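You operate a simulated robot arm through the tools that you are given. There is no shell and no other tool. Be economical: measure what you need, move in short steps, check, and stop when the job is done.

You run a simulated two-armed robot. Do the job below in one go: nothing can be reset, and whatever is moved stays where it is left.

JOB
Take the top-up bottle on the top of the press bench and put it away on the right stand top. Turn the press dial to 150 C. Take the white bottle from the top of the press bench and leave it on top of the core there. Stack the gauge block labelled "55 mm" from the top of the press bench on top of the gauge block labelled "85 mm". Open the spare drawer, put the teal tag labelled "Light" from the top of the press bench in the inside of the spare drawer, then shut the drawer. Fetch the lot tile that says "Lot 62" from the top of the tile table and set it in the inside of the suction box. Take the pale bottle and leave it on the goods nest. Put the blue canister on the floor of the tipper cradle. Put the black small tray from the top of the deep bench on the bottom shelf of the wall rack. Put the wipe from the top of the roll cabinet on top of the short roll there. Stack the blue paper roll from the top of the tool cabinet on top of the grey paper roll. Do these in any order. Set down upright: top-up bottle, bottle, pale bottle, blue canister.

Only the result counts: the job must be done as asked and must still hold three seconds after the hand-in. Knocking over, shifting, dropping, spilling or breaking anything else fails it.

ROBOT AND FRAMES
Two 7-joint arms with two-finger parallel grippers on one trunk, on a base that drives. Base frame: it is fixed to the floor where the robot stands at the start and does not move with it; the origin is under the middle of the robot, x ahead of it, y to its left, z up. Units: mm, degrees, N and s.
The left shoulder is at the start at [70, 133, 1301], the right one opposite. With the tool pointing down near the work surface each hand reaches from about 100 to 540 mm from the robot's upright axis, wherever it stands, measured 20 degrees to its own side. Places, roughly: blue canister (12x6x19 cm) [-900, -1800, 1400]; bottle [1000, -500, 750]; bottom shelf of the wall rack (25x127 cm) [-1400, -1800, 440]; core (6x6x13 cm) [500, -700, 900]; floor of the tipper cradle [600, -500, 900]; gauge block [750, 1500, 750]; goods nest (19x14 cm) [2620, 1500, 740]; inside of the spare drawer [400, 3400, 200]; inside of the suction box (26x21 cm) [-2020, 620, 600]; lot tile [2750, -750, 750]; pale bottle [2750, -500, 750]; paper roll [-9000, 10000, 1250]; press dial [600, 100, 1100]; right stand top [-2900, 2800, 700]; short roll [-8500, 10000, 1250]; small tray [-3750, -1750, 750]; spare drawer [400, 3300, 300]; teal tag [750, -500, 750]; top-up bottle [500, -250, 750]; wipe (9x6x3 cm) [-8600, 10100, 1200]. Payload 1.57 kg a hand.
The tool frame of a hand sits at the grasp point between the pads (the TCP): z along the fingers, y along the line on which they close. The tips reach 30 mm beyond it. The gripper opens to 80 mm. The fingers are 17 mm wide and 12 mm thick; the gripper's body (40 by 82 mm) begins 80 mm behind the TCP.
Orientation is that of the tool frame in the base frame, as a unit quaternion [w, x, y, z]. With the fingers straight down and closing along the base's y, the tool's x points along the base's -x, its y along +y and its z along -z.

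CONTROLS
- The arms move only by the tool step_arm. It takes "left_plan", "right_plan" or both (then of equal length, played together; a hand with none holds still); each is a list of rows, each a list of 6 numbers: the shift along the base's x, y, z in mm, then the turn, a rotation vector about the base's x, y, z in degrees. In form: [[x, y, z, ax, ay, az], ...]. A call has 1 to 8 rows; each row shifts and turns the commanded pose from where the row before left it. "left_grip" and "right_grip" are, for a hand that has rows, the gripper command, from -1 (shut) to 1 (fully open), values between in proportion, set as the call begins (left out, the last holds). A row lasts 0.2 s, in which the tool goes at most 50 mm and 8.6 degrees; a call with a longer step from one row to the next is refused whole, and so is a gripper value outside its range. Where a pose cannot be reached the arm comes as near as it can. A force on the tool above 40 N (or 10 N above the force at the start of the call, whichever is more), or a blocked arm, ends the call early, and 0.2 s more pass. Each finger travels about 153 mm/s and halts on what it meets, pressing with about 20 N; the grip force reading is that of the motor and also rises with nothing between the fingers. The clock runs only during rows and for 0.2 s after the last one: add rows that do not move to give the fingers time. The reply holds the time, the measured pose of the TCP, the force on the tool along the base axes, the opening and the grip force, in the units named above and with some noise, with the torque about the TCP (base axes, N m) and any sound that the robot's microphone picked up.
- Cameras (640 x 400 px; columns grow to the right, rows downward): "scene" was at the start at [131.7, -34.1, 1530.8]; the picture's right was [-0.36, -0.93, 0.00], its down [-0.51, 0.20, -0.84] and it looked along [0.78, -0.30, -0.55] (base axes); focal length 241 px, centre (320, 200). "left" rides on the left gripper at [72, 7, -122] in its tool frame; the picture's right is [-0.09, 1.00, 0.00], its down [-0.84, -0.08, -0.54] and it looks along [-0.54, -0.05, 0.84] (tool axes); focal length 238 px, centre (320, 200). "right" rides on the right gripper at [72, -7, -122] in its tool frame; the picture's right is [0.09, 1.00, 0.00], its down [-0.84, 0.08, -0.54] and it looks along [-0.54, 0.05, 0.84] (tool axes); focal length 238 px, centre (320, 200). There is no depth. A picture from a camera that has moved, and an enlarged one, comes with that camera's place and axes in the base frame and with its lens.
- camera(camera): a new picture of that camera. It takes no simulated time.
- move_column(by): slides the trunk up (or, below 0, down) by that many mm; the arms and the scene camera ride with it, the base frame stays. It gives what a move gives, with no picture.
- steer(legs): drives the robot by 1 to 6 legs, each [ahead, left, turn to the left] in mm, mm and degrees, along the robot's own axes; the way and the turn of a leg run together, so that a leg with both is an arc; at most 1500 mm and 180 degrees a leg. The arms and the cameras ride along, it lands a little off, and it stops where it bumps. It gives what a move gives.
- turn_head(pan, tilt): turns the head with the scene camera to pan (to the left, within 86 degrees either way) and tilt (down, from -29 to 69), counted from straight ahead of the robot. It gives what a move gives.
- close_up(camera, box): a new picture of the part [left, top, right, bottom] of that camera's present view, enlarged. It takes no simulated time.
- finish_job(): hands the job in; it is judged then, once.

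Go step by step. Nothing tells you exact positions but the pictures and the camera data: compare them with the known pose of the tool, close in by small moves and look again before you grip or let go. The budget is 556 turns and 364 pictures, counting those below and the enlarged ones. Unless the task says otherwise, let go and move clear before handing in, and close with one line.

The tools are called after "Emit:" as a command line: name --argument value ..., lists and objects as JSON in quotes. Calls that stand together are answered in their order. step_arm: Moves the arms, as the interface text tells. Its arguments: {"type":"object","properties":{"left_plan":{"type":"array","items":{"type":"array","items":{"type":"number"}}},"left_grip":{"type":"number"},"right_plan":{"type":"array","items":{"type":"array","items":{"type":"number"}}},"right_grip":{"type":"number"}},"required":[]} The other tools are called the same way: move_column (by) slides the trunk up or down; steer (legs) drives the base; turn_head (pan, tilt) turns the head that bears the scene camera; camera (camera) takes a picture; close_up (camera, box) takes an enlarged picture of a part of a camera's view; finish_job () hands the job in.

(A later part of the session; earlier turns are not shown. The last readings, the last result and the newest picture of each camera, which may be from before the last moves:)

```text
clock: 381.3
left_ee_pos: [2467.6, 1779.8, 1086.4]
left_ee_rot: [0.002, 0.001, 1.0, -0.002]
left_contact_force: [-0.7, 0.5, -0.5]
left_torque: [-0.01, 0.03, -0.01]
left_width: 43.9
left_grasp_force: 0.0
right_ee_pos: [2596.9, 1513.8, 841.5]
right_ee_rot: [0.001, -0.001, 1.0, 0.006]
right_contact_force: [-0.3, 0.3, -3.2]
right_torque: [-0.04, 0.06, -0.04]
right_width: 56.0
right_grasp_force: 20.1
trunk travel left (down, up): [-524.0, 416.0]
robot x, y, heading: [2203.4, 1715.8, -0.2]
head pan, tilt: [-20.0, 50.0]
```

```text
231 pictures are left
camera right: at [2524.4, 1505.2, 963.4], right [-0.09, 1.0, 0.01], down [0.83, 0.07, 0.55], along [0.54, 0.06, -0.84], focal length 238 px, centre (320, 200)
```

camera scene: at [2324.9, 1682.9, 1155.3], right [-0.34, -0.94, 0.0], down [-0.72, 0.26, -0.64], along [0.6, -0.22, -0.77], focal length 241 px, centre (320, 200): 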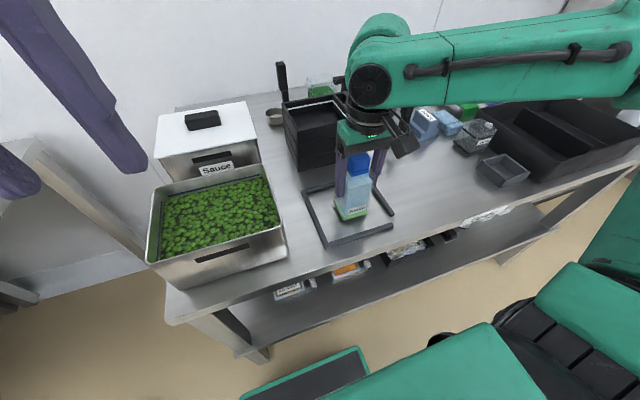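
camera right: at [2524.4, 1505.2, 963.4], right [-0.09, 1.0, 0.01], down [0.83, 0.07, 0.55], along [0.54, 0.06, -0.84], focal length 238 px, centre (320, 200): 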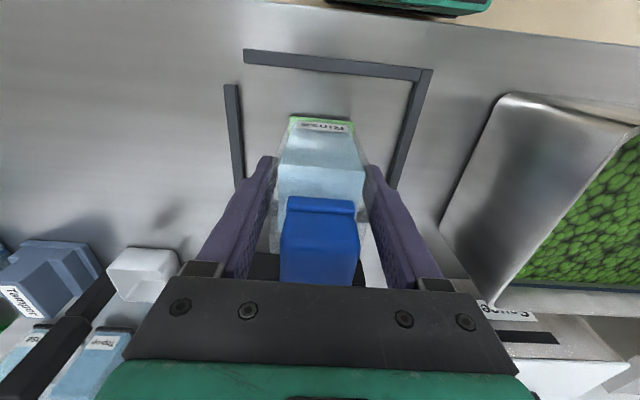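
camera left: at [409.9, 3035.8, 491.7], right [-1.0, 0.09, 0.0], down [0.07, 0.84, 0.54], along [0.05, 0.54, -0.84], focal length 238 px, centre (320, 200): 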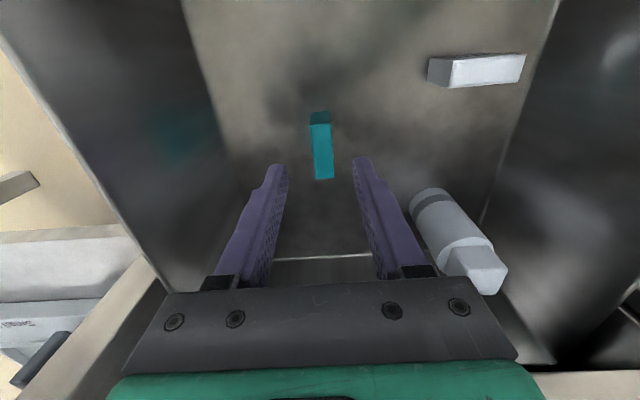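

Emit:
step_arm --right_plan '[[0, 2, -6, 0, 0, 0], [0, 0, -6, 0, 0, 0], [0, 0, -4, 0, 0, 0], [0, 0, 0, 0, 0, 0]]'

Emit:
step_arm --right_plan '[[0, 0, -3, 0, 0, 0], [0, 0, -3, 0, 0, 0], [0, 0, 0, 0, 0, 0]]'

Emit:
close_up --camera "scene" --box '[290, 130, 420, 250]'

```text
clock: 382.3
left_ee_pos: [2465.9, 1779.7, 1087.1]
left_ee_rot: [0.002, 0.001, 1.0, -0.003]
left_contact_force: [-0.3, 1.1, -0.3]
left_torque: [-0.02, 0.0, 0.01]
left_width: 44.0
left_grasp_force: 0.1
right_ee_pos: [2596.6, 1515.1, 826.4]
right_ee_rot: [0.004, -0.003, 1.0, 0.005]
right_contact_force: [2.2, -3.6, 19.4]
right_torque: [-0.71, -0.1, 0.07]
right_width: 55.8
right_grasp_force: 20.1
trunk travel left (down, up): [-524.0, 416.0]
robot x, y, heading: [2200.5, 1711.5, 0.0]
head pan, tilt: [-20.0, 50.0]
```

```text
clock: 383.1
left_ee_pos: [2464.8, 1780.5, 1086.8]
left_ee_rot: [0.003, 0.0, 1.0, -0.002]
left_contact_force: [-0.2, -0.2, -0.8]
left_torque: [-0.01, 0.01, 0.0]
left_width: 43.9
left_grasp_force: 0.0
right_ee_pos: [2595.9, 1515.2, 819.8]
right_ee_rot: [0.003, -0.002, 1.0, 0.006]
right_contact_force: [0.1, -1.8, 17.9]
right_torque: [-0.79, -0.01, -0.03]
right_width: 55.9
right_grasp_force: 20.4
trunk travel left (down, up): [-524.0, 416.0]
robot x, y, heading: [2202.5, 1712.8, 0.0]
head pan, tilt: [-20.0, 50.0]
```

```text
3.33 times, centred on (355, 190) of scene
camera zoom: at [2322.3, 1683.9, 1155.6], right [-0.34, -0.94, 0.0], down [-0.72, 0.26, -0.64], along [0.61, -0.22, -0.76], focal length 803 px, centre (203, 233)
```

zoom: 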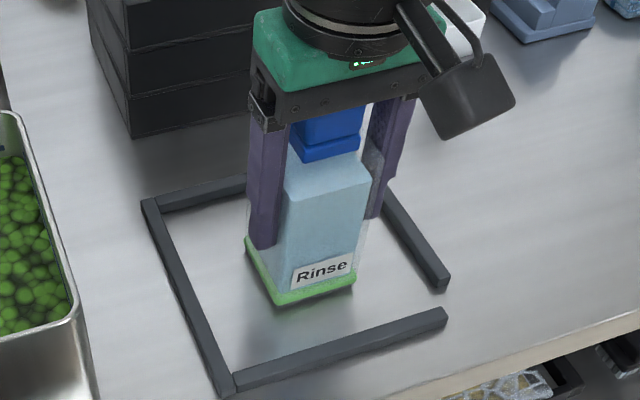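

Emit:
step_arm --right_plan '[[0, 0, 2, 0, 0, 0], [0, 0, 0, 0, 0, 0]]'

Emit:
step_arm --right_plan '[[0, 0, 0, 0, 0, 0], [0, 0, 0, 0, 0, 0], [0, 0, 0, 0, 0, 0], [0, 0, 20, 0, 0, 0], [0, 0, 40, 0, 0, 0], [0, 0, 40, 0, 0, 0]]' --right_grip 1

Emit:
close_up --camera "scene" --box '[260, 110, 450, 250]'

```text
clock: 383.7
left_ee_pos: [2465.4, 1779.2, 1085.9]
left_ee_rot: [0.002, 0.001, 1.0, -0.003]
left_contact_force: [0.5, 0.4, -0.5]
left_torque: [0.04, -0.01, -0.03]
left_width: 44.0
left_grasp_force: 0.1
right_ee_pos: [2595.8, 1515.3, 820.7]
right_ee_rot: [0.001, -0.001, 1.0, 0.005]
right_contact_force: [-1.9, 0.5, 2.1]
right_torque: [-0.14, -0.11, -0.01]
right_width: 55.9
right_grasp_force: 20.0
trunk travel left (down, up): [-524.0, 416.0]
robot x, y, heading: [2201.0, 1708.5, -0.1]
head pan, tilt: [-20.0, 50.0]
```

```text
clock: 385.1
left_ee_pos: [2466.4, 1780.8, 1086.3]
left_ee_rot: [0.002, 0.002, 1.0, -0.002]
left_contact_force: [0.3, 0.6, -0.5]
left_torque: [0.0, 0.01, 0.02]
left_width: 44.1
left_grasp_force: 0.1
right_ee_pos: [2595.8, 1516.9, 923.3]
right_ee_rot: [0.002, -0.003, 1.0, 0.004]
right_contact_force: [1.3, 0.1, 0.1]
right_torque: [0.01, 0.01, -0.02]
right_width: 80.2
right_grasp_force: 0.0
trunk travel left (down, up): [-524.0, 416.0]
robot x, y, heading: [2203.4, 1714.9, 0.1]
head pan, tilt: [-20.0, 50.0]
```

```text
2.86 times, centred on (355, 180) of scene
camera zoom: at [2324.1, 1683.6, 1155.4], right [-0.34, -0.94, 0.0], down [-0.72, 0.26, -0.64], along [0.6, -0.22, -0.77], focal length 688 px, centre (220, 257)
```

zoom: 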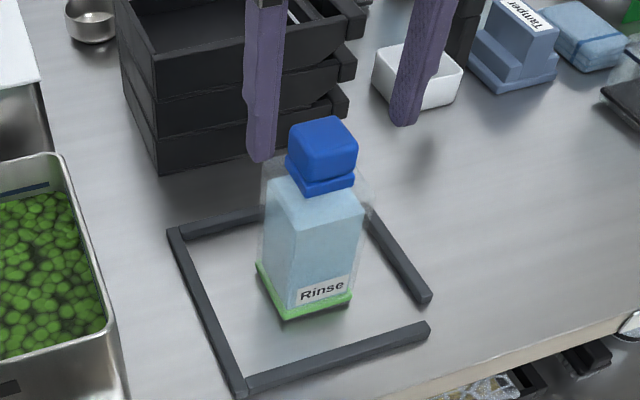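

Pale bottle sits in the nest. Now back to the tile table for Lot 62.

Emit:
move_column --by 215

Emit:
steer --legs '[[-330, 0, 0], [0, -1500, 0], [0, -630, 0], [330, 0, 0]]'

Emit:
turn_head --pan -15 --tilt 45

Emit:
camera --camera "scene"

Emit:
camera --camera "right"

```text
clock: 387.4
left_ee_pos: [2467.3, 1780.0, 1300.8]
left_ee_rot: [0.001, 0.001, 1.0, -0.002]
left_contact_force: [0.1, -0.3, -0.8]
left_torque: [-0.02, 0.0, 0.01]
left_width: 44.2
left_grasp_force: 0.1
right_ee_pos: [2597.5, 1515.8, 1137.1]
right_ee_rot: [0.002, -0.001, 1.0, 0.005]
right_contact_force: [-0.3, -0.4, -1.0]
right_torque: [0.0, -0.03, -0.01]
right_width: 80.2
right_grasp_force: 0.1
trunk travel left (down, up): [-739.0, 201.0]
robot x, y, heading: [2203.0, 1712.7, -0.0]
head pan, tilt: [-20.0, 50.0]
```

```text
clock: 401.5
left_ee_pos: [2460.2, -351.1, 1302.2]
left_ee_rot: [0.002, 0.0, 1.0, -0.002]
left_contact_force: [0.1, -0.4, 0.6]
left_torque: [-0.01, -0.03, 0.02]
left_width: 44.2
left_grasp_force: 0.0
right_ee_pos: [2591.3, -613.6, 1138.3]
right_ee_rot: [0.002, -0.002, 1.0, 0.005]
right_contact_force: [-0.3, -0.3, -0.1]
right_torque: [-0.01, 0.0, -0.02]
right_width: 79.9
right_grasp_force: 0.1
trunk travel left (down, up): [-739.0, 201.0]
robot x, y, heading: [2199.5, -419.3, 0.1]
head pan, tilt: [-20.0, 50.0]
```

```text
clock: 402.1
left_ee_pos: [2461.4, -351.5, 1299.0]
left_ee_rot: [0.003, 0.0, 1.0, -0.002]
left_contact_force: [0.4, -1.1, 0.1]
left_torque: [0.0, -0.02, 0.02]
left_width: 44.0
left_grasp_force: 0.2
right_ee_pos: [2593.0, -614.3, 1137.5]
right_ee_rot: [0.002, -0.003, 1.0, 0.005]
right_contact_force: [-0.7, -0.4, 0.1]
right_torque: [0.01, 0.01, -0.03]
right_width: 79.9
right_grasp_force: 0.0
trunk travel left (down, up): [-739.0, 201.0]
robot x, y, heading: [2198.7, -421.5, 0.1]
head pan, tilt: [-15.0, 45.0]
```

```text
228 pictures are left
camera scene: at [2325.7, -442.3, 1377.2], right [-0.26, -0.97, 0.0], down [-0.68, 0.18, -0.71], along [0.68, -0.18, -0.71], focal length 241 px, centre (320, 200)
```

scene: 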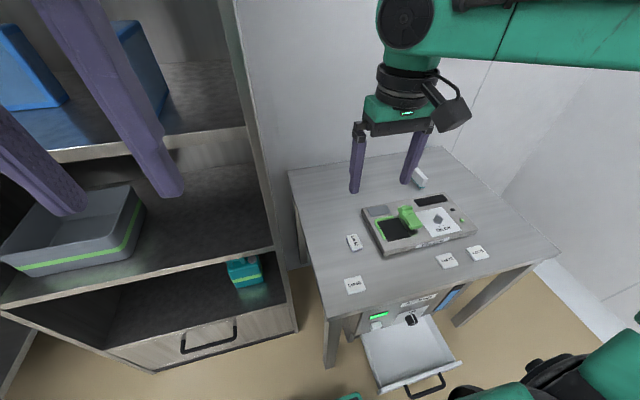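

```text
227 pictures are left
camera right: at [2519.5, -622.3, 1259.7], right [-0.1, 1.0, 0.01], down [0.83, 0.08, 0.55], along [0.54, 0.06, -0.84], focal length 238 px, centre (320, 200)
```

right: 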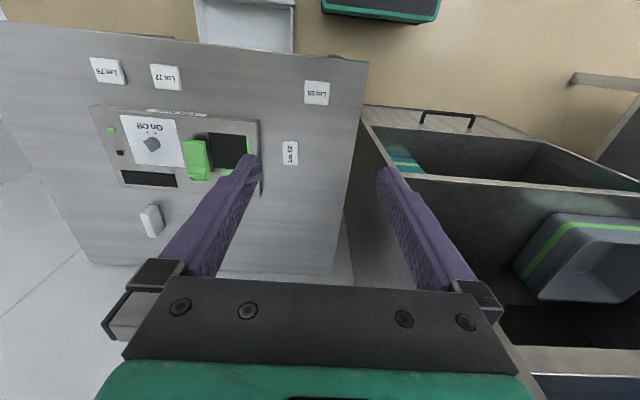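

Lot 62 is at [2736, -666], top ≈ 732. I move closer and lower over it with the gripper at 60 mm.

Emit:
steer --legs '[[65, 0, 0]]'

Emit:
step_arm --right_plan '[[35, -27, 0, 0, 0, 0], [40, -25, 0, 0, 0, 0], [0, 0, 0, 0, 0, 0]]' --right_grip 0.5

Emit:
move_column --by -250

Emit:
camera --camera "right"

```text
clock: 403.1
left_ee_pos: [2519.4, -350.5, 1302.6]
left_ee_rot: [0.005, -0.001, 1.0, -0.002]
left_contact_force: [-0.2, 0.4, 0.4]
left_torque: [0.02, -0.04, 0.02]
left_width: 44.2
left_grasp_force: 0.0
right_ee_pos: [2650.2, -613.9, 1139.4]
right_ee_rot: [0.004, -0.001, 1.0, 0.006]
right_contact_force: [-1.0, 0.6, -0.3]
right_torque: [-0.03, -0.07, 0.0]
right_width: 79.8
right_grasp_force: 0.0
trunk travel left (down, up): [-739.0, 201.0]
robot x, y, heading: [2264.7, -421.1, -0.1]
head pan, tilt: [-15.0, 45.0]
```

```text
clock: 403.9
left_ee_pos: [2526.2, -350.3, 1302.7]
left_ee_rot: [0.002, 0.0, 1.0, -0.002]
left_contact_force: [-0.9, -0.3, 0.0]
left_torque: [0.0, -0.01, -0.01]
left_width: 44.3
left_grasp_force: 0.1
right_ee_pos: [2732.0, -667.2, 1137.4]
right_ee_rot: [0.001, -0.002, 1.0, 0.004]
right_contact_force: [0.1, 0.4, -0.3]
right_torque: [-0.01, -0.02, 0.01]
right_width: 60.1
right_grasp_force: 0.0
trunk travel left (down, up): [-739.0, 201.0]
robot x, y, heading: [2261.0, -419.3, 0.1]
head pan, tilt: [-15.0, 45.0]
```

```text
clock: 406.5
left_ee_pos: [2525.1, -350.9, 1051.6]
left_ee_rot: [0.003, 0.0, 1.0, -0.003]
left_contact_force: [-0.3, 0.0, 0.6]
left_torque: [0.0, -0.01, 0.03]
left_width: 43.8
left_grasp_force: 0.1
right_ee_pos: [2731.1, -665.9, 887.5]
right_ee_rot: [0.001, -0.002, 1.0, 0.005]
right_contact_force: [0.0, 0.7, -0.1]
right_torque: [-0.02, -0.01, -0.01]
right_width: 59.7
right_grasp_force: 0.1
trunk travel left (down, up): [-489.0, 451.0]
robot x, y, heading: [2259.0, -419.1, 0.2]
head pan, tilt: [-15.0, 45.0]
```

```text
226 pictures are left
camera right: at [2658.5, -674.7, 1009.1], right [-0.1, 1.0, 0.01], down [0.83, 0.08, 0.55], along [0.54, 0.06, -0.84], focal length 238 px, centre (320, 200)
```

right: 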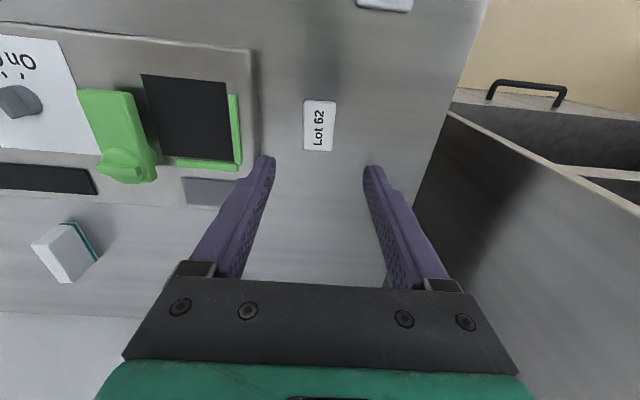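

Emit:
move_column --by -112

Emit:
camera --camera "right"

```text
clock: 407.9
left_ee_pos: [2525.2, -351.1, 939.2]
left_ee_rot: [0.003, 0.0, 1.0, -0.003]
left_contact_force: [-0.5, -1.0, -0.1]
left_torque: [0.05, -0.01, 0.03]
left_width: 43.9
left_grasp_force: 0.0
right_ee_pos: [2730.8, -666.6, 775.2]
right_ee_rot: [0.002, -0.002, 1.0, 0.006]
right_contact_force: [-0.3, 0.6, 0.2]
right_torque: [-0.01, -0.02, 0.0]
right_width: 60.0
right_grasp_force: 0.1
trunk travel left (down, up): [-377.0, 563.0]
robot x, y, heading: [2259.5, -419.0, -0.0]
head pan, tilt: [-15.0, 45.0]
```

```text
225 pictures are left
camera right: at [2658.5, -674.7, 897.2], right [-0.1, 1.0, 0.01], down [0.83, 0.08, 0.55], along [0.54, 0.06, -0.84], focal length 238 px, centre (320, 200)
```

right: 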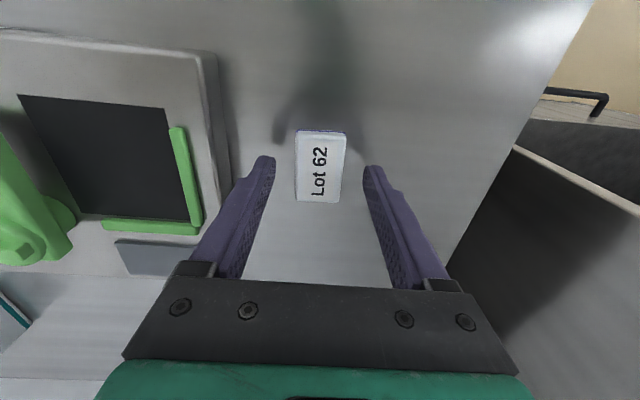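

Emit:
step_arm --right_plan '[[0, 0, -10, 0, 0, 0], [0, 0, -8, 0, 0, 0], [0, 0, -3, 0, 0, 0], [0, 0, 0, 0, 0, 0]]'

Emit:
close_up --camera "scene" --box '[300, 120, 440, 220]'

```text
clock: 408.9
left_ee_pos: [2525.3, -352.6, 939.8]
left_ee_rot: [0.003, 0.0, 1.0, -0.002]
left_contact_force: [0.3, -0.4, -0.8]
left_torque: [0.02, 0.01, 0.01]
left_width: 44.0
left_grasp_force: 0.0
right_ee_pos: [2731.2, -667.6, 754.7]
right_ee_rot: [0.001, -0.001, 1.0, 0.006]
right_contact_force: [-0.2, -0.3, -1.0]
right_torque: [0.01, -0.01, -0.01]
right_width: 60.2
right_grasp_force: 0.1
trunk travel left (down, up): [-377.0, 563.0]
robot x, y, heading: [2261.5, -419.1, -0.2]
head pan, tilt: [-15.0, 45.0]
```

```text
4.00 times, centred on (370, 170) of scene
camera zoom: at [2389.8, -442.2, 1015.3], right [-0.26, -0.97, 0.0], down [-0.68, 0.18, -0.71], along [0.68, -0.18, -0.71], focal length 963 px, centre (120, 320)
```

zoom: 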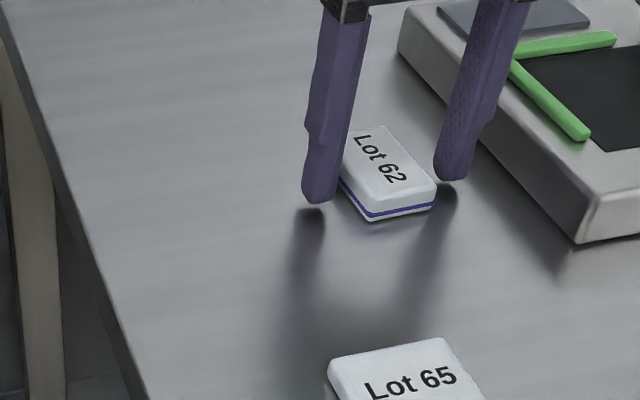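

Emit:
step_arm --right_plan '[[0, 0, -2, 0, 0, 0], [0, 0, -2, 0, 0, 0], [0, 0, 0, 0, 0, 0]]'

Emit:
close_up --camera "scene" --box '[350, 140, 430, 190]'

```text
clock: 409.7
left_ee_pos: [2525.9, -351.1, 939.5]
left_ee_rot: [0.003, 0.0, 1.0, -0.003]
left_contact_force: [-0.3, -0.5, 0.3]
left_torque: [-0.02, 0.01, -0.01]
left_width: 43.9
left_grasp_force: 0.0
right_ee_pos: [2730.2, -666.4, 750.4]
right_ee_rot: [0.002, -0.002, 1.0, 0.005]
right_contact_force: [0.9, -0.9, 2.3]
right_torque: [-0.11, -0.03, -0.05]
right_width: 60.1
right_grasp_force: 0.3
trunk travel left (down, up): [-377.0, 563.0]
robot x, y, heading: [2265.9, -420.3, 0.0]
head pan, tilt: [-15.0, 45.0]
```

```text
8.00 times, centred on (390, 165) of scene
camera zoom: at [2389.6, -442.1, 1015.3], right [-0.26, -0.97, 0.0], down [-0.68, 0.18, -0.71], along [0.68, -0.18, -0.71], focal length 1926 px, centre (-240, 480)
```

zoom: 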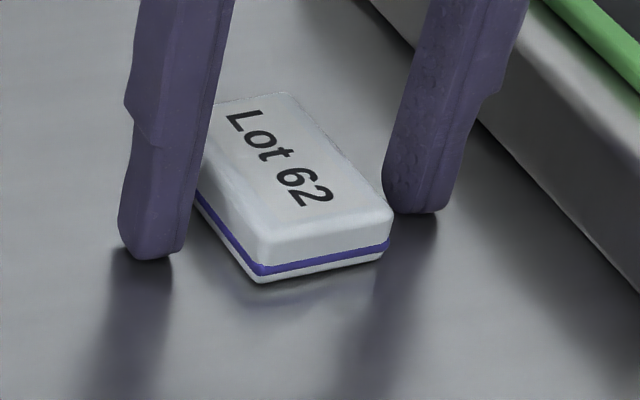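

Fingertips reach the table. I raise 1 mm, grip and lift.

Emit:
step_arm --right_plan '[[0, 0, 1, 0, 0, 0], [0, 0, 0, 0, 0, 0], [0, 0, 0, 0, 0, 0], [0, 0, 0, 0, 0, 0]]' --right_grip -1

Emit:
move_column --by 362

Emit:
camera --camera "right"

```text
clock: 410.7
left_ee_pos: [2526.3, -351.7, 939.5]
left_ee_rot: [0.003, -0.001, 1.0, -0.003]
left_contact_force: [0.2, 0.1, 1.6]
left_torque: [-0.03, 0.02, 0.05]
left_width: 43.8
left_grasp_force: 0.1
right_ee_pos: [2729.9, -667.0, 751.0]
right_ee_rot: [0.002, -0.001, 1.0, 0.004]
right_contact_force: [0.0, -0.4, 0.2]
right_torque: [0.01, 0.01, 0.02]
right_width: 34.9
right_grasp_force: 20.0
trunk travel left (down, up): [-377.0, 563.0]
robot x, y, heading: [2262.5, -420.2, 0.1]
head pan, tilt: [-15.0, 45.0]
```

```text
clock: 414.3
left_ee_pos: [2525.3, -351.1, 1302.7]
left_ee_rot: [0.003, 0.0, 1.0, -0.002]
left_contact_force: [0.3, -1.1, 0.6]
left_torque: [0.0, 0.02, 0.02]
left_width: 44.1
left_grasp_force: 0.0
right_ee_pos: [2731.3, -666.9, 1112.3]
right_ee_rot: [0.002, -0.002, 1.0, 0.005]
right_contact_force: [-0.6, 0.6, 0.1]
right_torque: [-0.01, -0.03, -0.01]
right_width: 34.8
right_grasp_force: 20.1
trunk travel left (down, up): [-739.0, 201.0]
robot x, y, heading: [2260.8, -418.4, 0.1]
head pan, tilt: [-15.0, 45.0]
```

```text
222 pictures are left
camera right: at [2658.6, -674.8, 1234.8], right [-0.1, 1.0, 0.01], down [0.83, 0.08, 0.55], along [0.54, 0.06, -0.84], focal length 238 px, centre (320, 200)
```

right: 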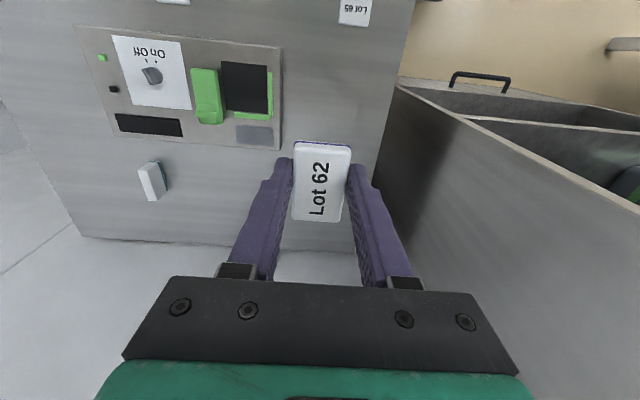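

Tile held in the right hand. With the free left hand I'll next take the white bottle on the way; I retract, turn, and approach the bench's far side.

Emit:
steer --legs '[[-500, 0, 0]]'

Emit:
step_arm --right_plan '[[-45, 0, 10, 0, 0, 0], [-45, 0, 10, 0, 0, 0], [-45, 0, 10, 0, 0, 0], [-35, 0, 20, 0, 0, 0], [0, 0, 30, 0, 0, 0], [0, 0, 30, 0, 0, 0]]'

Emit:
steer --legs '[[0, 0, 180], [350, 0, 0]]'

Emit:
turn_head --pan 10 --tilt 50

Emit:
camera --camera "scene"

Emit:
camera --camera "left"

```text
clock: 417.2
left_ee_pos: [2029.8, -351.2, 1301.9]
left_ee_rot: [0.002, -0.001, 1.0, -0.002]
left_contact_force: [-0.8, 0.3, -0.5]
left_torque: [0.01, 0.06, 0.0]
left_width: 44.0
left_grasp_force: 0.0
right_ee_pos: [2235.8, -666.2, 1112.2]
right_ee_rot: [0.002, -0.004, 1.0, 0.005]
right_contact_force: [0.7, -0.6, -0.6]
right_torque: [0.03, 0.0, 0.04]
right_width: 35.3
right_grasp_force: 20.3
trunk travel left (down, up): [-739.0, 201.0]
robot x, y, heading: [1763.6, -419.7, 0.3]
head pan, tilt: [-15.0, 45.0]
```

```text
clock: 418.6
left_ee_pos: [2027.3, -351.3, 1301.2]
left_ee_rot: [0.003, -0.001, 1.0, -0.003]
left_contact_force: [0.3, 0.2, 0.1]
left_torque: [0.0, 0.01, -0.02]
left_width: 44.0
left_grasp_force: 0.0
right_ee_pos: [2064.4, -666.2, 1221.9]
right_ee_rot: [0.001, -0.003, 1.0, 0.005]
right_contact_force: [0.1, 0.1, -0.2]
right_torque: [-0.02, 0.0, -0.04]
right_width: 34.9
right_grasp_force: 20.5
trunk travel left (down, up): [-739.0, 201.0]
robot x, y, heading: [1763.6, -421.4, 0.1]
head pan, tilt: [-15.0, 45.0]
```

```text
clock: 428.2
left_ee_pos: [1154.1, -479.1, 1301.7]
left_ee_rot: [-0.003, 1.0, -0.008, -0.004]
left_contact_force: [0.4, 0.9, 0.5]
left_torque: [0.01, 0.0, -0.03]
left_width: 43.8
left_grasp_force: 0.0
right_ee_pos: [1121.8, -163.1, 1222.7]
right_ee_rot: [0.005, 1.0, -0.006, -0.002]
right_contact_force: [-0.6, 0.5, 0.2]
right_torque: [0.01, 0.01, 0.01]
right_width: 35.0
right_grasp_force: 19.8
trunk travel left (down, up): [-739.0, 201.0]
robot x, y, heading: [1416.2, -416.6, 179.1]
head pan, tilt: [-15.0, 45.0]
```

```text
clock: 429.1
left_ee_pos: [1152.1, -480.0, 1301.5]
left_ee_rot: [-0.002, 1.0, -0.007, -0.003]
left_contact_force: [0.8, -0.6, 0.5]
left_torque: [0.01, -0.03, -0.01]
left_width: 44.1
left_grasp_force: 0.1
right_ee_pos: [1121.1, -164.9, 1222.5]
right_ee_rot: [0.005, 1.0, -0.007, -0.001]
right_contact_force: [0.0, 0.9, 0.0]
right_torque: [0.0, 0.01, 0.02]
right_width: 34.9
right_grasp_force: 19.7
trunk travel left (down, up): [-739.0, 201.0]
robot x, y, heading: [1416.9, -415.8, 179.2]
head pan, tilt: [10.0, 50.0]
```

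```text
221 pictures are left
camera scene: at [1288.6, -428.1, 1370.3], right [-0.16, 0.99, 0.0], down [0.76, 0.12, -0.64], along [-0.63, -0.1, -0.77], focal length 241 px, centre (320, 200)
```

scene: 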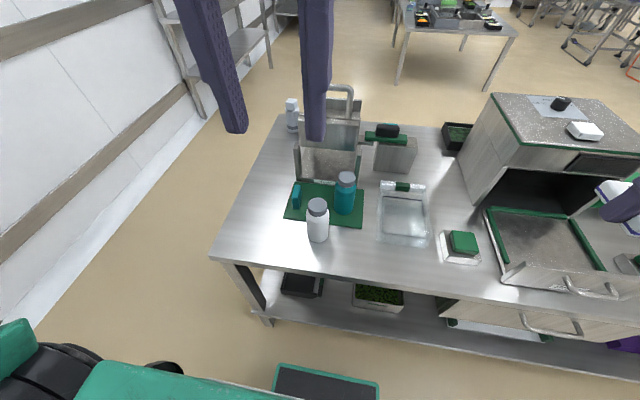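

```text
220 pictures are left
camera left: at [1223.7, -487.7, 1423.7], right [-0.11, -0.99, 0.0], down [-0.83, 0.09, 0.55], along [-0.54, 0.06, -0.84], focal length 238 px, centre (320, 200)
```

left: 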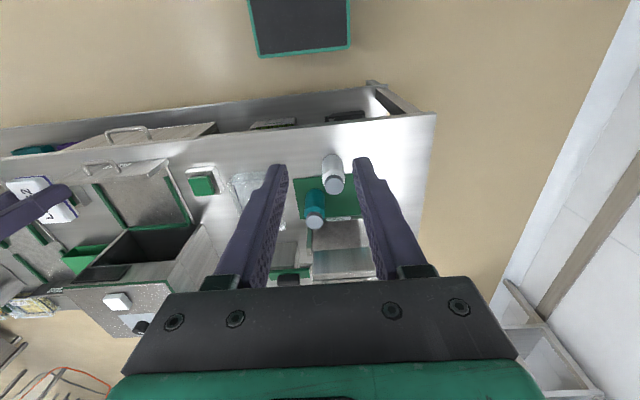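

White bottle ≈ [935, -492], top ≈ 927. I close in with the left hand.

Emit:
steer --legs '[[60, 0, 0.8]]'

Emit:
step_arm --left_plan '[[-40, -3, 0, 0, 0, 0], [-40, -3, 0, 0, 0, 0], [-40, -3, 0, 0, 0, 0], [-37, -3, 0, 0, 0, 0], [0, 0, 0, 0, 0, 0]]' --right_plan '[[0, 0, 30, 0, 0, 0], [0, 0, 30, 0, 0, 0], [0, 0, 30, 0, 0, 0], [0, 0, 0, 0, 0, 0], [0, 0, 0, 0, 0, 0]]' --left_grip 1

Emit:
move_column --by -230

Emit:
camera --camera "left"

Emit:
camera --camera "scene"

```text
clock: 430.0
left_ee_pos: [1101.1, -483.6, 1303.2]
left_ee_rot: [-0.003, 1.0, -0.001, -0.006]
left_contact_force: [-0.4, -0.6, -0.6]
left_torque: [0.02, 0.03, 0.0]
left_width: 44.0
left_grasp_force: 0.1
right_ee_pos: [1065.2, -168.5, 1223.2]
right_ee_rot: [0.005, 1.0, 0.002, -0.005]
right_contact_force: [-0.3, 0.7, 0.2]
right_torque: [0.03, 0.06, 0.0]
right_width: 34.8
right_grasp_force: 19.6
trunk travel left (down, up): [-739.0, 201.0]
robot x, y, heading: [1357.4, -413.5, 180.0]
head pan, tilt: [10.0, 50.0]
```

```text
clock: 431.2
left_ee_pos: [937.0, -494.9, 1301.9]
left_ee_rot: [-0.002, 1.0, -0.002, -0.004]
left_contact_force: [0.3, 0.2, 1.0]
left_torque: [0.0, 0.01, 0.0]
left_width: 79.9
left_grasp_force: 0.0
right_ee_pos: [1060.0, -167.7, 1312.4]
right_ee_rot: [0.005, 1.0, 0.002, -0.003]
right_contact_force: [-0.5, -0.1, 0.1]
right_torque: [-0.01, 0.0, 0.02]
right_width: 35.2
right_grasp_force: 20.0
trunk travel left (down, up): [-739.0, 201.0]
robot x, y, heading: [1360.2, -416.2, 180.0]
head pan, tilt: [10.0, 50.0]
```

```text
clock: 433.6
left_ee_pos: [936.1, -497.1, 1072.6]
left_ee_rot: [-0.003, 1.0, -0.003, -0.002]
left_contact_force: [0.5, 0.2, -0.6]
left_torque: [-0.04, 0.0, 0.01]
left_width: 80.1
left_grasp_force: 0.0
right_ee_pos: [1059.1, -167.0, 1082.9]
right_ee_rot: [0.006, 1.0, 0.002, -0.004]
right_contact_force: [0.0, 0.9, -1.2]
right_torque: [-0.02, 0.01, -0.04]
right_width: 34.7
right_grasp_force: 20.5
trunk travel left (down, up): [-509.0, 431.0]
robot x, y, heading: [1354.5, -411.6, 179.8]
head pan, tilt: [10.0, 50.0]
```

```text
219 pictures are left
camera left: at [1008.6, -503.6, 1194.0], right [-0.09, -1.0, 0.0], down [-0.83, 0.08, 0.55], along [-0.54, 0.06, -0.84], focal length 238 px, centre (320, 200)
```

left: 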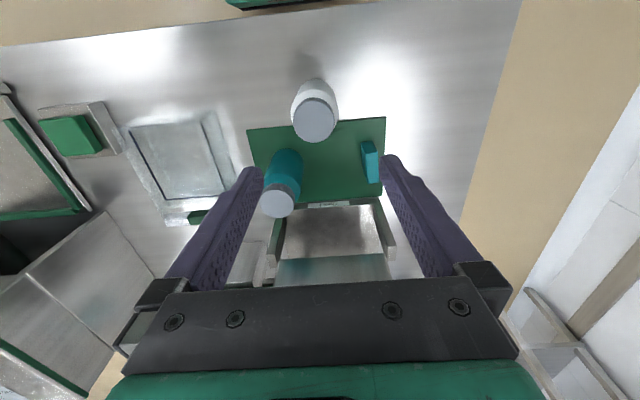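

```text
218 pictures are left
camera scene: at [1229.6, -429.6, 1140.4], right [-0.17, 0.98, 0.0], down [0.75, 0.13, -0.64], along [-0.63, -0.11, -0.77], focal length 241 px, centre (320, 200)
```

scene: 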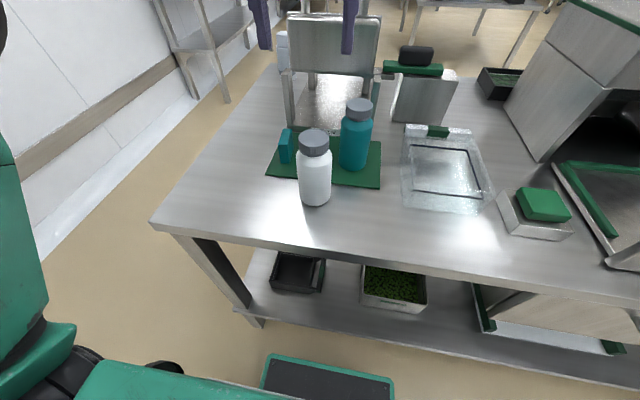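

Emit:
step_arm --left_plan '[[9, 9, 0, 0, 0, 0], [0, 0, 0, 0, 0, 0]]'

Emit:
move_column --by -130

Emit:
camera --camera "left"

```text
clock: 434.2
left_ee_pos: [945.7, -487.1, 1072.5]
left_ee_rot: [-0.003, 1.0, -0.001, -0.003]
left_contact_force: [-0.1, 0.6, -0.7]
left_torque: [-0.02, -0.01, -0.01]
left_width: 79.9
left_grasp_force: 0.1
right_ee_pos: [1057.9, -168.3, 1082.9]
right_ee_rot: [0.005, 1.0, 0.001, -0.002]
right_contact_force: [0.2, 0.8, -0.6]
right_torque: [0.0, -0.02, -0.04]
right_width: 34.9
right_grasp_force: 19.7
trunk travel left (down, up): [-509.0, 431.0]
robot x, y, heading: [1356.9, -414.0, 179.9]
head pan, tilt: [10.0, 50.0]
```

```text
clock: 435.8
left_ee_pos: [945.5, -486.2, 941.7]
left_ee_rot: [-0.002, 1.0, -0.001, -0.003]
left_contact_force: [-0.3, 0.1, 0.2]
left_torque: [0.04, 0.02, 0.0]
left_width: 80.0
left_grasp_force: 0.1
right_ee_pos: [1058.9, -166.8, 951.9]
right_ee_rot: [0.005, 1.0, 0.002, -0.002]
right_contact_force: [0.4, -0.1, -0.5]
right_torque: [0.01, -0.02, -0.01]
right_width: 34.5
right_grasp_force: 20.2
trunk travel left (down, up): [-379.0, 561.0]
robot x, y, heading: [1359.0, -416.2, 180.3]
head pan, tilt: [10.0, 50.0]
```

```text
217 pictures are left
camera left: at [1018.0, -494.4, 1064.0], right [-0.09, -1.0, 0.0], down [-0.83, 0.08, 0.55], along [-0.54, 0.06, -0.84], focal length 238 px, centre (320, 200)
```

left: 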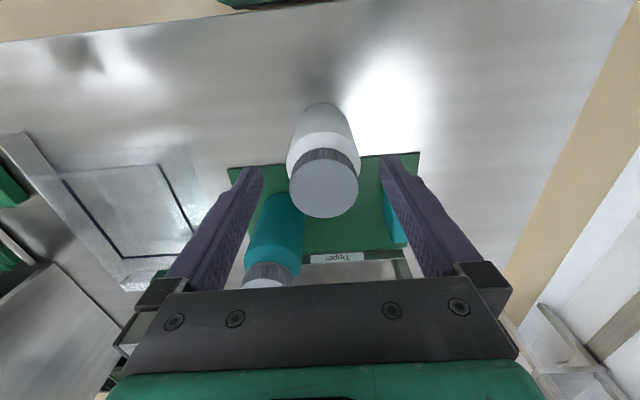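

Emit:
move_column --by -68

Emit:
step_arm --left_plan '[[0, 0, 0, 0, 0, 0], [0, 0, 0, 0, 0, 0], [0, 0, 0, 0, 0, 0]]' --left_grip -1

Emit:
camera --camera "left"

```text
clock: 436.9
left_ee_pos: [947.7, -486.8, 873.9]
left_ee_rot: [-0.003, 1.0, -0.002, -0.003]
left_contact_force: [0.2, -0.2, -0.1]
left_torque: [-0.01, -0.05, -0.03]
left_width: 80.0
left_grasp_force: 0.1
right_ee_pos: [1059.0, -169.1, 884.3]
right_ee_rot: [0.005, 1.0, 0.001, -0.003]
right_contact_force: [0.3, -0.2, -0.8]
right_torque: [-0.01, 0.02, -0.01]
right_width: 34.9
right_grasp_force: 20.0
trunk travel left (down, up): [-311.0, 629.0]
robot x, y, heading: [1357.3, -415.5, 180.1]
head pan, tilt: [10.0, 50.0]
```

```text
clock: 437.7
left_ee_pos: [946.4, -487.0, 873.7]
left_ee_rot: [-0.003, 1.0, -0.001, -0.003]
left_contact_force: [-1.4, -0.6, 4.7]
left_torque: [-0.31, 0.11, -0.05]
left_width: 57.5
left_grasp_force: 19.9
right_ee_pos: [1059.2, -168.1, 884.9]
right_ee_rot: [0.005, 1.0, 0.002, -0.002]
right_contact_force: [-0.3, -0.1, -0.1]
right_torque: [-0.01, -0.03, 0.03]
right_width: 34.9
right_grasp_force: 20.1
trunk travel left (down, up): [-311.0, 629.0]
robot x, y, heading: [1355.0, -415.4, 179.9]
head pan, tilt: [10.0, 50.0]
```

```text
216 pictures are left
camera left: at [1018.1, -494.6, 996.2], right [-0.09, -1.0, 0.0], down [-0.83, 0.08, 0.55], along [-0.55, 0.06, -0.84], focal length 238 px, centre (320, 200)
```

left: 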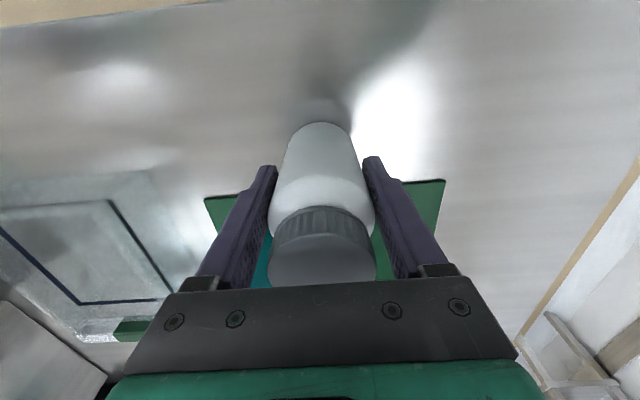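

White bottle gripped. I lift and drive to the bench's right end, facing it, to see the core.

Emit:
move_column --by 330

Emit:
steer --legs '[[-300, 0, 0], [0, 950, 0], [0, 0, -90], [0, 1050, 0]]'

Emit:
turn_head --pan 10 --tilt 45

Emit:
camera --camera "scene"

```text
clock: 440.9
left_ee_pos: [946.2, -486.6, 1204.1]
left_ee_rot: [-0.003, 1.0, -0.001, -0.002]
left_contact_force: [-0.3, 0.5, -3.2]
left_torque: [0.0, -0.01, -0.01]
left_width: 57.7
left_grasp_force: 19.7
right_ee_pos: [1058.4, -167.9, 1215.6]
right_ee_rot: [0.005, 1.0, 0.002, -0.002]
right_contact_force: [0.5, -0.3, -0.2]
right_torque: [-0.01, 0.02, -0.02]
right_width: 35.0
right_grasp_force: 19.9
trunk travel left (down, up): [-641.0, 299.0]
robot x, y, heading: [1357.3, -417.7, 180.1]
head pan, tilt: [10.0, 50.0]
```

```text
clock: 456.3
left_ee_pos: [535.3, -963.5, 1203.7]
left_ee_rot: [-0.003, 0.71, -0.704, -0.001]
left_contact_force: [0.9, 0.1, -3.5]
left_torque: [-0.05, -0.01, -0.01]
left_width: 57.5
left_grasp_force: 20.2
right_ee_pos: [856.2, -1071.4, 1214.4]
right_ee_rot: [0.002, 0.711, -0.703, -0.005]
right_contact_force: [0.2, -0.8, 0.2]
right_torque: [0.03, 0.02, 0.0]
right_width: 35.0
right_grasp_force: 19.8
trunk travel left (down, up): [-641.0, 299.0]
robot x, y, heading: [615.1, -1373.4, 90.7]
head pan, tilt: [10.0, 50.0]
```

```text
clock: 457.0
left_ee_pos: [535.1, -962.4, 1203.1]
left_ee_rot: [-0.004, 0.71, -0.704, 0.001]
left_contact_force: [0.1, -0.2, -3.1]
left_torque: [-0.04, 0.01, -0.01]
left_width: 57.1
left_grasp_force: 19.8
right_ee_pos: [855.4, -1072.2, 1214.3]
right_ee_rot: [0.002, 0.712, -0.703, -0.006]
right_contact_force: [-0.1, -0.3, -0.2]
right_torque: [0.0, 0.01, 0.02]
right_width: 34.8
right_grasp_force: 19.8
trunk travel left (down, up): [-641.0, 299.0]
robot x, y, heading: [613.3, -1376.2, 90.7]
head pan, tilt: [10.0, 45.0]
```

```text
215 pictures are left
camera scene: at [595.7, -1245.0, 1279.2], right [0.98, 0.18, 0.0], down [0.13, -0.7, -0.71], along [-0.13, 0.69, -0.71], focal length 241 px, centre (320, 200)
```

scene: 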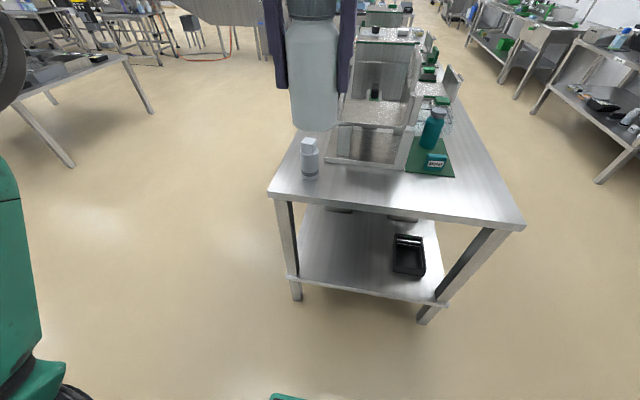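

Emit:
close_up --camera "scene" --box '[270, 110, 470, 210]'

Emit:
close_up --camera "scene" --box '[280, 125, 340, 190]'

```text
3.20 times, centred on (370, 160) of scene
camera zoom: at [595.7, -1245.0, 1279.2], right [0.98, 0.18, 0.0], down [0.13, -0.7, -0.71], along [-0.13, 0.69, -0.71], focal length 771 px, centre (160, 328)
```

zoom: 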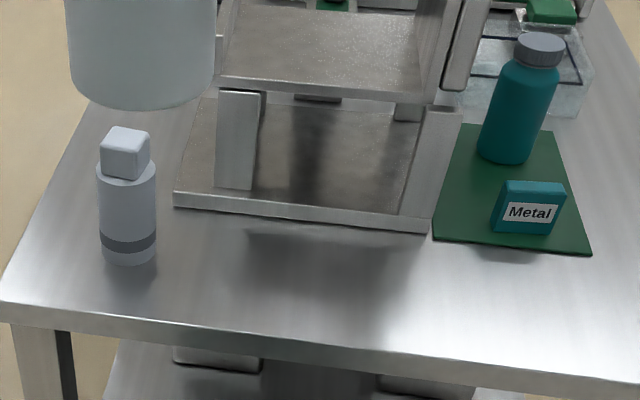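

```text
6.15 times, centred on (310, 158) of scene
camera zoom: at [595.7, -1245.0, 1279.2], right [0.98, 0.18, 0.0], down [0.13, -0.7, -0.71], along [-0.13, 0.69, -0.71], focal length 1482 px, centre (382, 462)
```

zoom: 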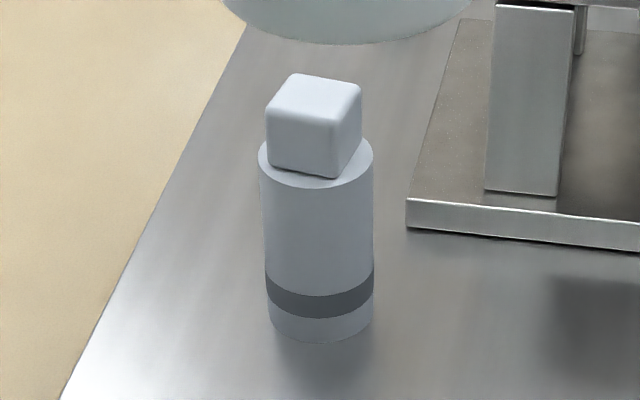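

The core is at about [458, -675], a cylinder with a 40 mm cube on top (top ≈ 928). I position the bottle above it.

Emit:
steer --legs '[[220, 75, 0]]'

Emit:
turn_head --pan 20 --tilt 45

Emit:
camera --camera "scene"

Emit:
camera --camera "left"

```text
clock: 458.7
left_ee_pos: [459.4, -746.4, 1204.4]
left_ee_rot: [-0.004, 0.709, -0.705, -0.002]
left_contact_force: [-0.2, -0.9, -2.7]
left_torque: [-0.03, 0.02, -0.04]
left_width: 57.0
left_grasp_force: 20.0
right_ee_pos: [780.6, -855.1, 1214.9]
right_ee_rot: [0.003, 0.711, -0.703, -0.006]
right_contact_force: [1.1, 0.1, 0.1]
right_torque: [0.0, -0.03, -0.02]
right_width: 34.8
right_grasp_force: 19.9
trunk travel left (down, up): [-641.0, 299.0]
robot x, y, heading: [532.3, -1154.8, 90.5]
head pan, tilt: [10.0, 45.0]
```

```text
clock: 459.5
left_ee_pos: [459.0, -744.2, 1203.3]
left_ee_rot: [-0.003, 0.709, -0.705, 0.0]
left_contact_force: [-0.3, 0.0, -3.3]
left_torque: [-0.03, -0.02, -0.01]
left_width: 57.4
left_grasp_force: 20.2
right_ee_pos: [779.4, -852.6, 1214.2]
right_ee_rot: [0.003, 0.711, -0.703, -0.005]
right_contact_force: [-0.1, 0.7, 0.1]
right_torque: [0.02, 0.02, -0.04]
right_width: 34.8
right_grasp_force: 19.6
trunk travel left (down, up): [-641.0, 299.0]
robot x, y, heading: [535.6, -1157.2, 90.4]
head pan, tilt: [20.0, 45.0]
```

```text
212 pictures are left
camera scene: at [505.1, -1028.9, 1279.1], right [0.94, 0.35, 0.0], down [0.25, -0.66, -0.71], along [-0.25, 0.66, -0.71], focal length 241 px, centre (320, 200)
```

scene: 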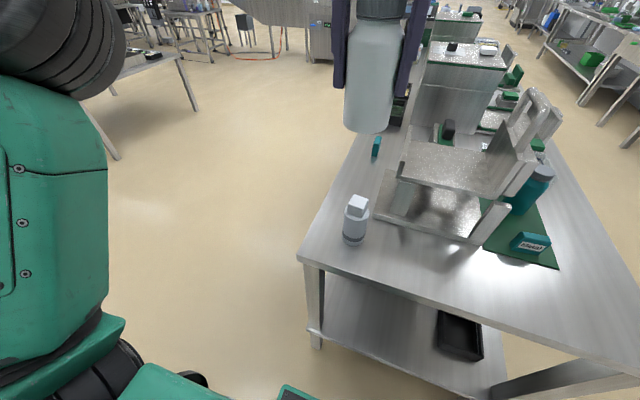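

```text
211 pictures are left
camera left: at [451.6, -816.1, 1325.6], right [-1.0, 0.09, 0.0], down [0.07, 0.83, 0.55], along [0.05, 0.54, -0.84], focal length 238 px, centre (320, 200)
```

left: 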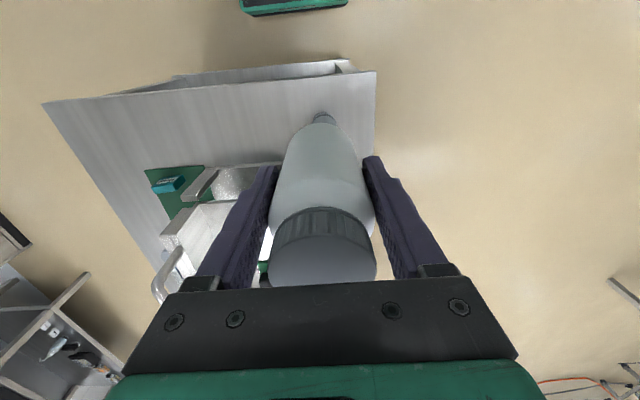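

Emit:
step_arm --left_plan '[[-2, 38, 0, 0, 0, 0], [-2, 38, 0, 0, 0, 0], [0, 0, 0, 0, 0, 0]]'

Emit:
move_column --by -150

Emit:
close_up --camera "scene" --box '[300, 60, 440, 200]'

```text
clock: 460.3
left_ee_pos: [453.6, -692.0, 1189.9]
left_ee_rot: [-0.004, 0.71, -0.705, -0.001]
left_contact_force: [0.5, -0.5, -3.5]
left_torque: [-0.02, 0.0, 0.0]
left_width: 57.3
left_grasp_force: 19.5
left hand out of reach, approached as far as the arm can: row 2
right_ee_pos: [779.5, -854.9, 1216.0]
right_ee_rot: [0.002, 0.711, -0.703, -0.006]
right_contact_force: [0.0, 0.2, -0.4]
right_torque: [-0.02, -0.02, -0.03]
right_width: 34.9
right_grasp_force: 19.9
trunk travel left (down, up): [-641.0, 299.0]
robot x, y, heading: [538.1, -1153.6, 90.3]
head pan, tilt: [20.0, 45.0]
```

```text
clock: 462.0
left_ee_pos: [454.3, -692.5, 1039.9]
left_ee_rot: [-0.004, 0.709, -0.705, -0.001]
left_contact_force: [-0.4, 0.3, -3.0]
left_torque: [-0.03, 0.0, -0.01]
left_width: 57.1
left_grasp_force: 20.0
right_ee_pos: [779.9, -853.6, 1064.0]
right_ee_rot: [0.002, 0.711, -0.703, -0.004]
right_contact_force: [-0.3, -0.5, 0.8]
right_torque: [0.01, 0.0, -0.01]
right_width: 34.9
right_grasp_force: 20.2
trunk travel left (down, up): [-491.0, 449.0]
robot x, y, heading: [539.0, -1156.1, 90.4]
head pan, tilt: [20.0, 45.0]
```

```text
2.86 times, centred on (370, 130) of scene
camera zoom: at [505.2, -1029.7, 1129.2], right [0.94, 0.35, 0.0], down [0.25, -0.66, -0.71], along [-0.25, 0.66, -0.71], focal length 688 px, centre (177, 400)
```

zoom: 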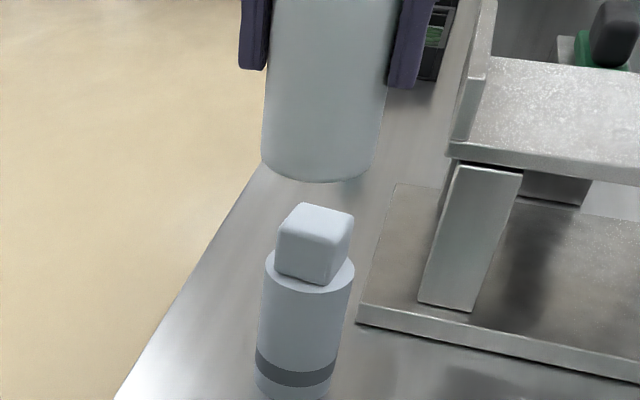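

Emit:
step_arm --left_plan '[[1, 30, 0, 0, 0, 0], [0, 0, -15, 0, 0, 0], [0, 0, -15, 0, 0, 0], [0, 0, 0, 0, 0, 0]]'

Emit:
close_up --camera "scene" --box '[320, 60, 400, 140]'

```text
clock: 463.0
left_ee_pos: [453.4, -679.2, 1001.4]
left_ee_rot: [-0.006, 0.709, -0.705, -0.002]
left_contact_force: [0.0, -0.1, -2.9]
left_torque: [-0.02, 0.0, -0.01]
left_width: 57.1
left_grasp_force: 20.2
left hand out of reach, approached as far as the arm can: row 1
right_ee_pos: [779.9, -853.3, 1064.6]
right_ee_rot: [0.001, 0.71, -0.704, -0.006]
right_contact_force: [-1.0, -0.2, -0.4]
right_torque: [-0.02, -0.01, -0.01]
right_width: 35.2
right_grasp_force: 19.8
trunk travel left (down, up): [-491.0, 449.0]
robot x, y, heading: [530.6, -1151.4, 90.3]
head pan, tilt: [20.0, 45.0]
```

```text
5.00 times, centred on (360, 100) of scene
camera zoom: at [505.4, -1029.8, 1129.2], right [0.94, 0.35, 0.0], down [0.25, -0.66, -0.71], along [-0.25, 0.66, -0.71], focal length 1204 px, centre (120, 700)
```

zoom: 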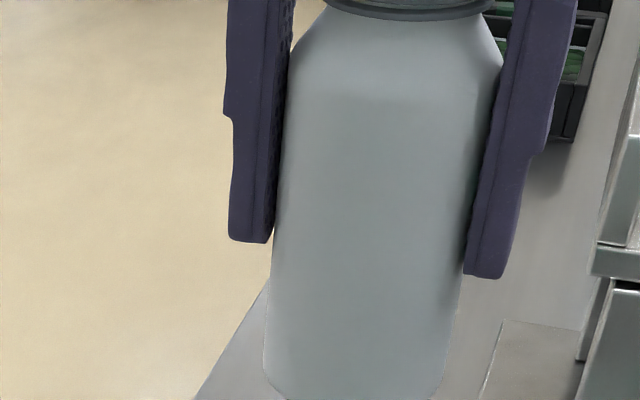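

Emit:
step_arm --left_plan '[[0, 0, 20, 0, 0, 0], [0, 0, 0, 0, 0, 0]]'

Emit:
steer --legs '[[50, 0, 0]]'

Emit:
step_arm --left_plan '[[2, -30, 0, 0, 0, 0], [0, 0, 0, 0, 0, 0]]'

Emit:
close_up --camera "scene" --box '[300, 90, 420, 190]'

```text
clock: 463.6
left_ee_pos: [453.9, -677.9, 1022.0]
left_ee_rot: [-0.005, 0.709, -0.705, -0.001]
left_contact_force: [0.1, 0.7, -3.1]
left_torque: [-0.03, -0.03, 0.01]
left_width: 57.4
left_grasp_force: 20.0
right_ee_pos: [778.8, -854.7, 1064.6]
right_ee_rot: [0.001, 0.711, -0.703, -0.006]
right_contact_force: [0.3, -0.1, -0.7]
right_torque: [-0.01, 0.0, 0.0]
right_width: 34.9
right_grasp_force: 19.8
trunk travel left (down, up): [-491.0, 449.0]
robot x, y, heading: [536.5, -1156.0, 90.3]
head pan, tilt: [20.0, 45.0]
```

```text
clock: 464.5
left_ee_pos: [452.7, -629.0, 1021.3]
left_ee_rot: [-0.005, 0.709, -0.705, -0.001]
left_contact_force: [-0.4, 0.1, -2.9]
left_torque: [-0.03, 0.01, 0.01]
left_width: 57.3
left_grasp_force: 19.6
right_ee_pos: [779.6, -804.0, 1064.5]
right_ee_rot: [0.003, 0.711, -0.703, -0.005]
right_contact_force: [-0.8, 0.1, -0.2]
right_torque: [-0.03, -0.05, -0.02]
right_width: 35.1
right_grasp_force: 20.2
trunk travel left (down, up): [-491.0, 449.0]
robot x, y, heading: [535.9, -1102.9, 90.7]
head pan, tilt: [20.0, 45.0]
```

```text
clock: 465.1
left_ee_pos: [457.2, -658.5, 1020.8]
left_ee_rot: [-0.005, 0.709, -0.705, 0.0]
left_contact_force: [-0.2, 0.0, -4.2]
left_torque: [-0.05, -0.03, -0.01]
left_width: 57.3
left_grasp_force: 19.7
right_ee_pos: [780.1, -802.1, 1064.4]
right_ee_rot: [0.003, 0.711, -0.703, -0.005]
right_contact_force: [-0.3, 0.1, -0.7]
right_torque: [-0.06, 0.03, -0.01]
right_width: 34.8
right_grasp_force: 19.9
trunk travel left (down, up): [-491.0, 449.0]
robot x, y, heading: [531.2, -1103.3, 90.6]
head pan, tilt: [20.0, 45.0]
```

```text
4.00 times, centred on (360, 140) of scene
camera zoom: at [505.4, -978.5, 1129.0], right [0.94, 0.35, 0.0], down [0.25, -0.66, -0.71], along [-0.25, 0.66, -0.71], focal length 963 px, centre (160, 440)
```

zoom: 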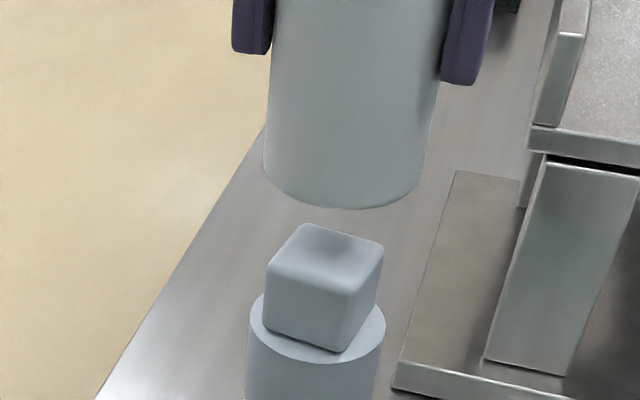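

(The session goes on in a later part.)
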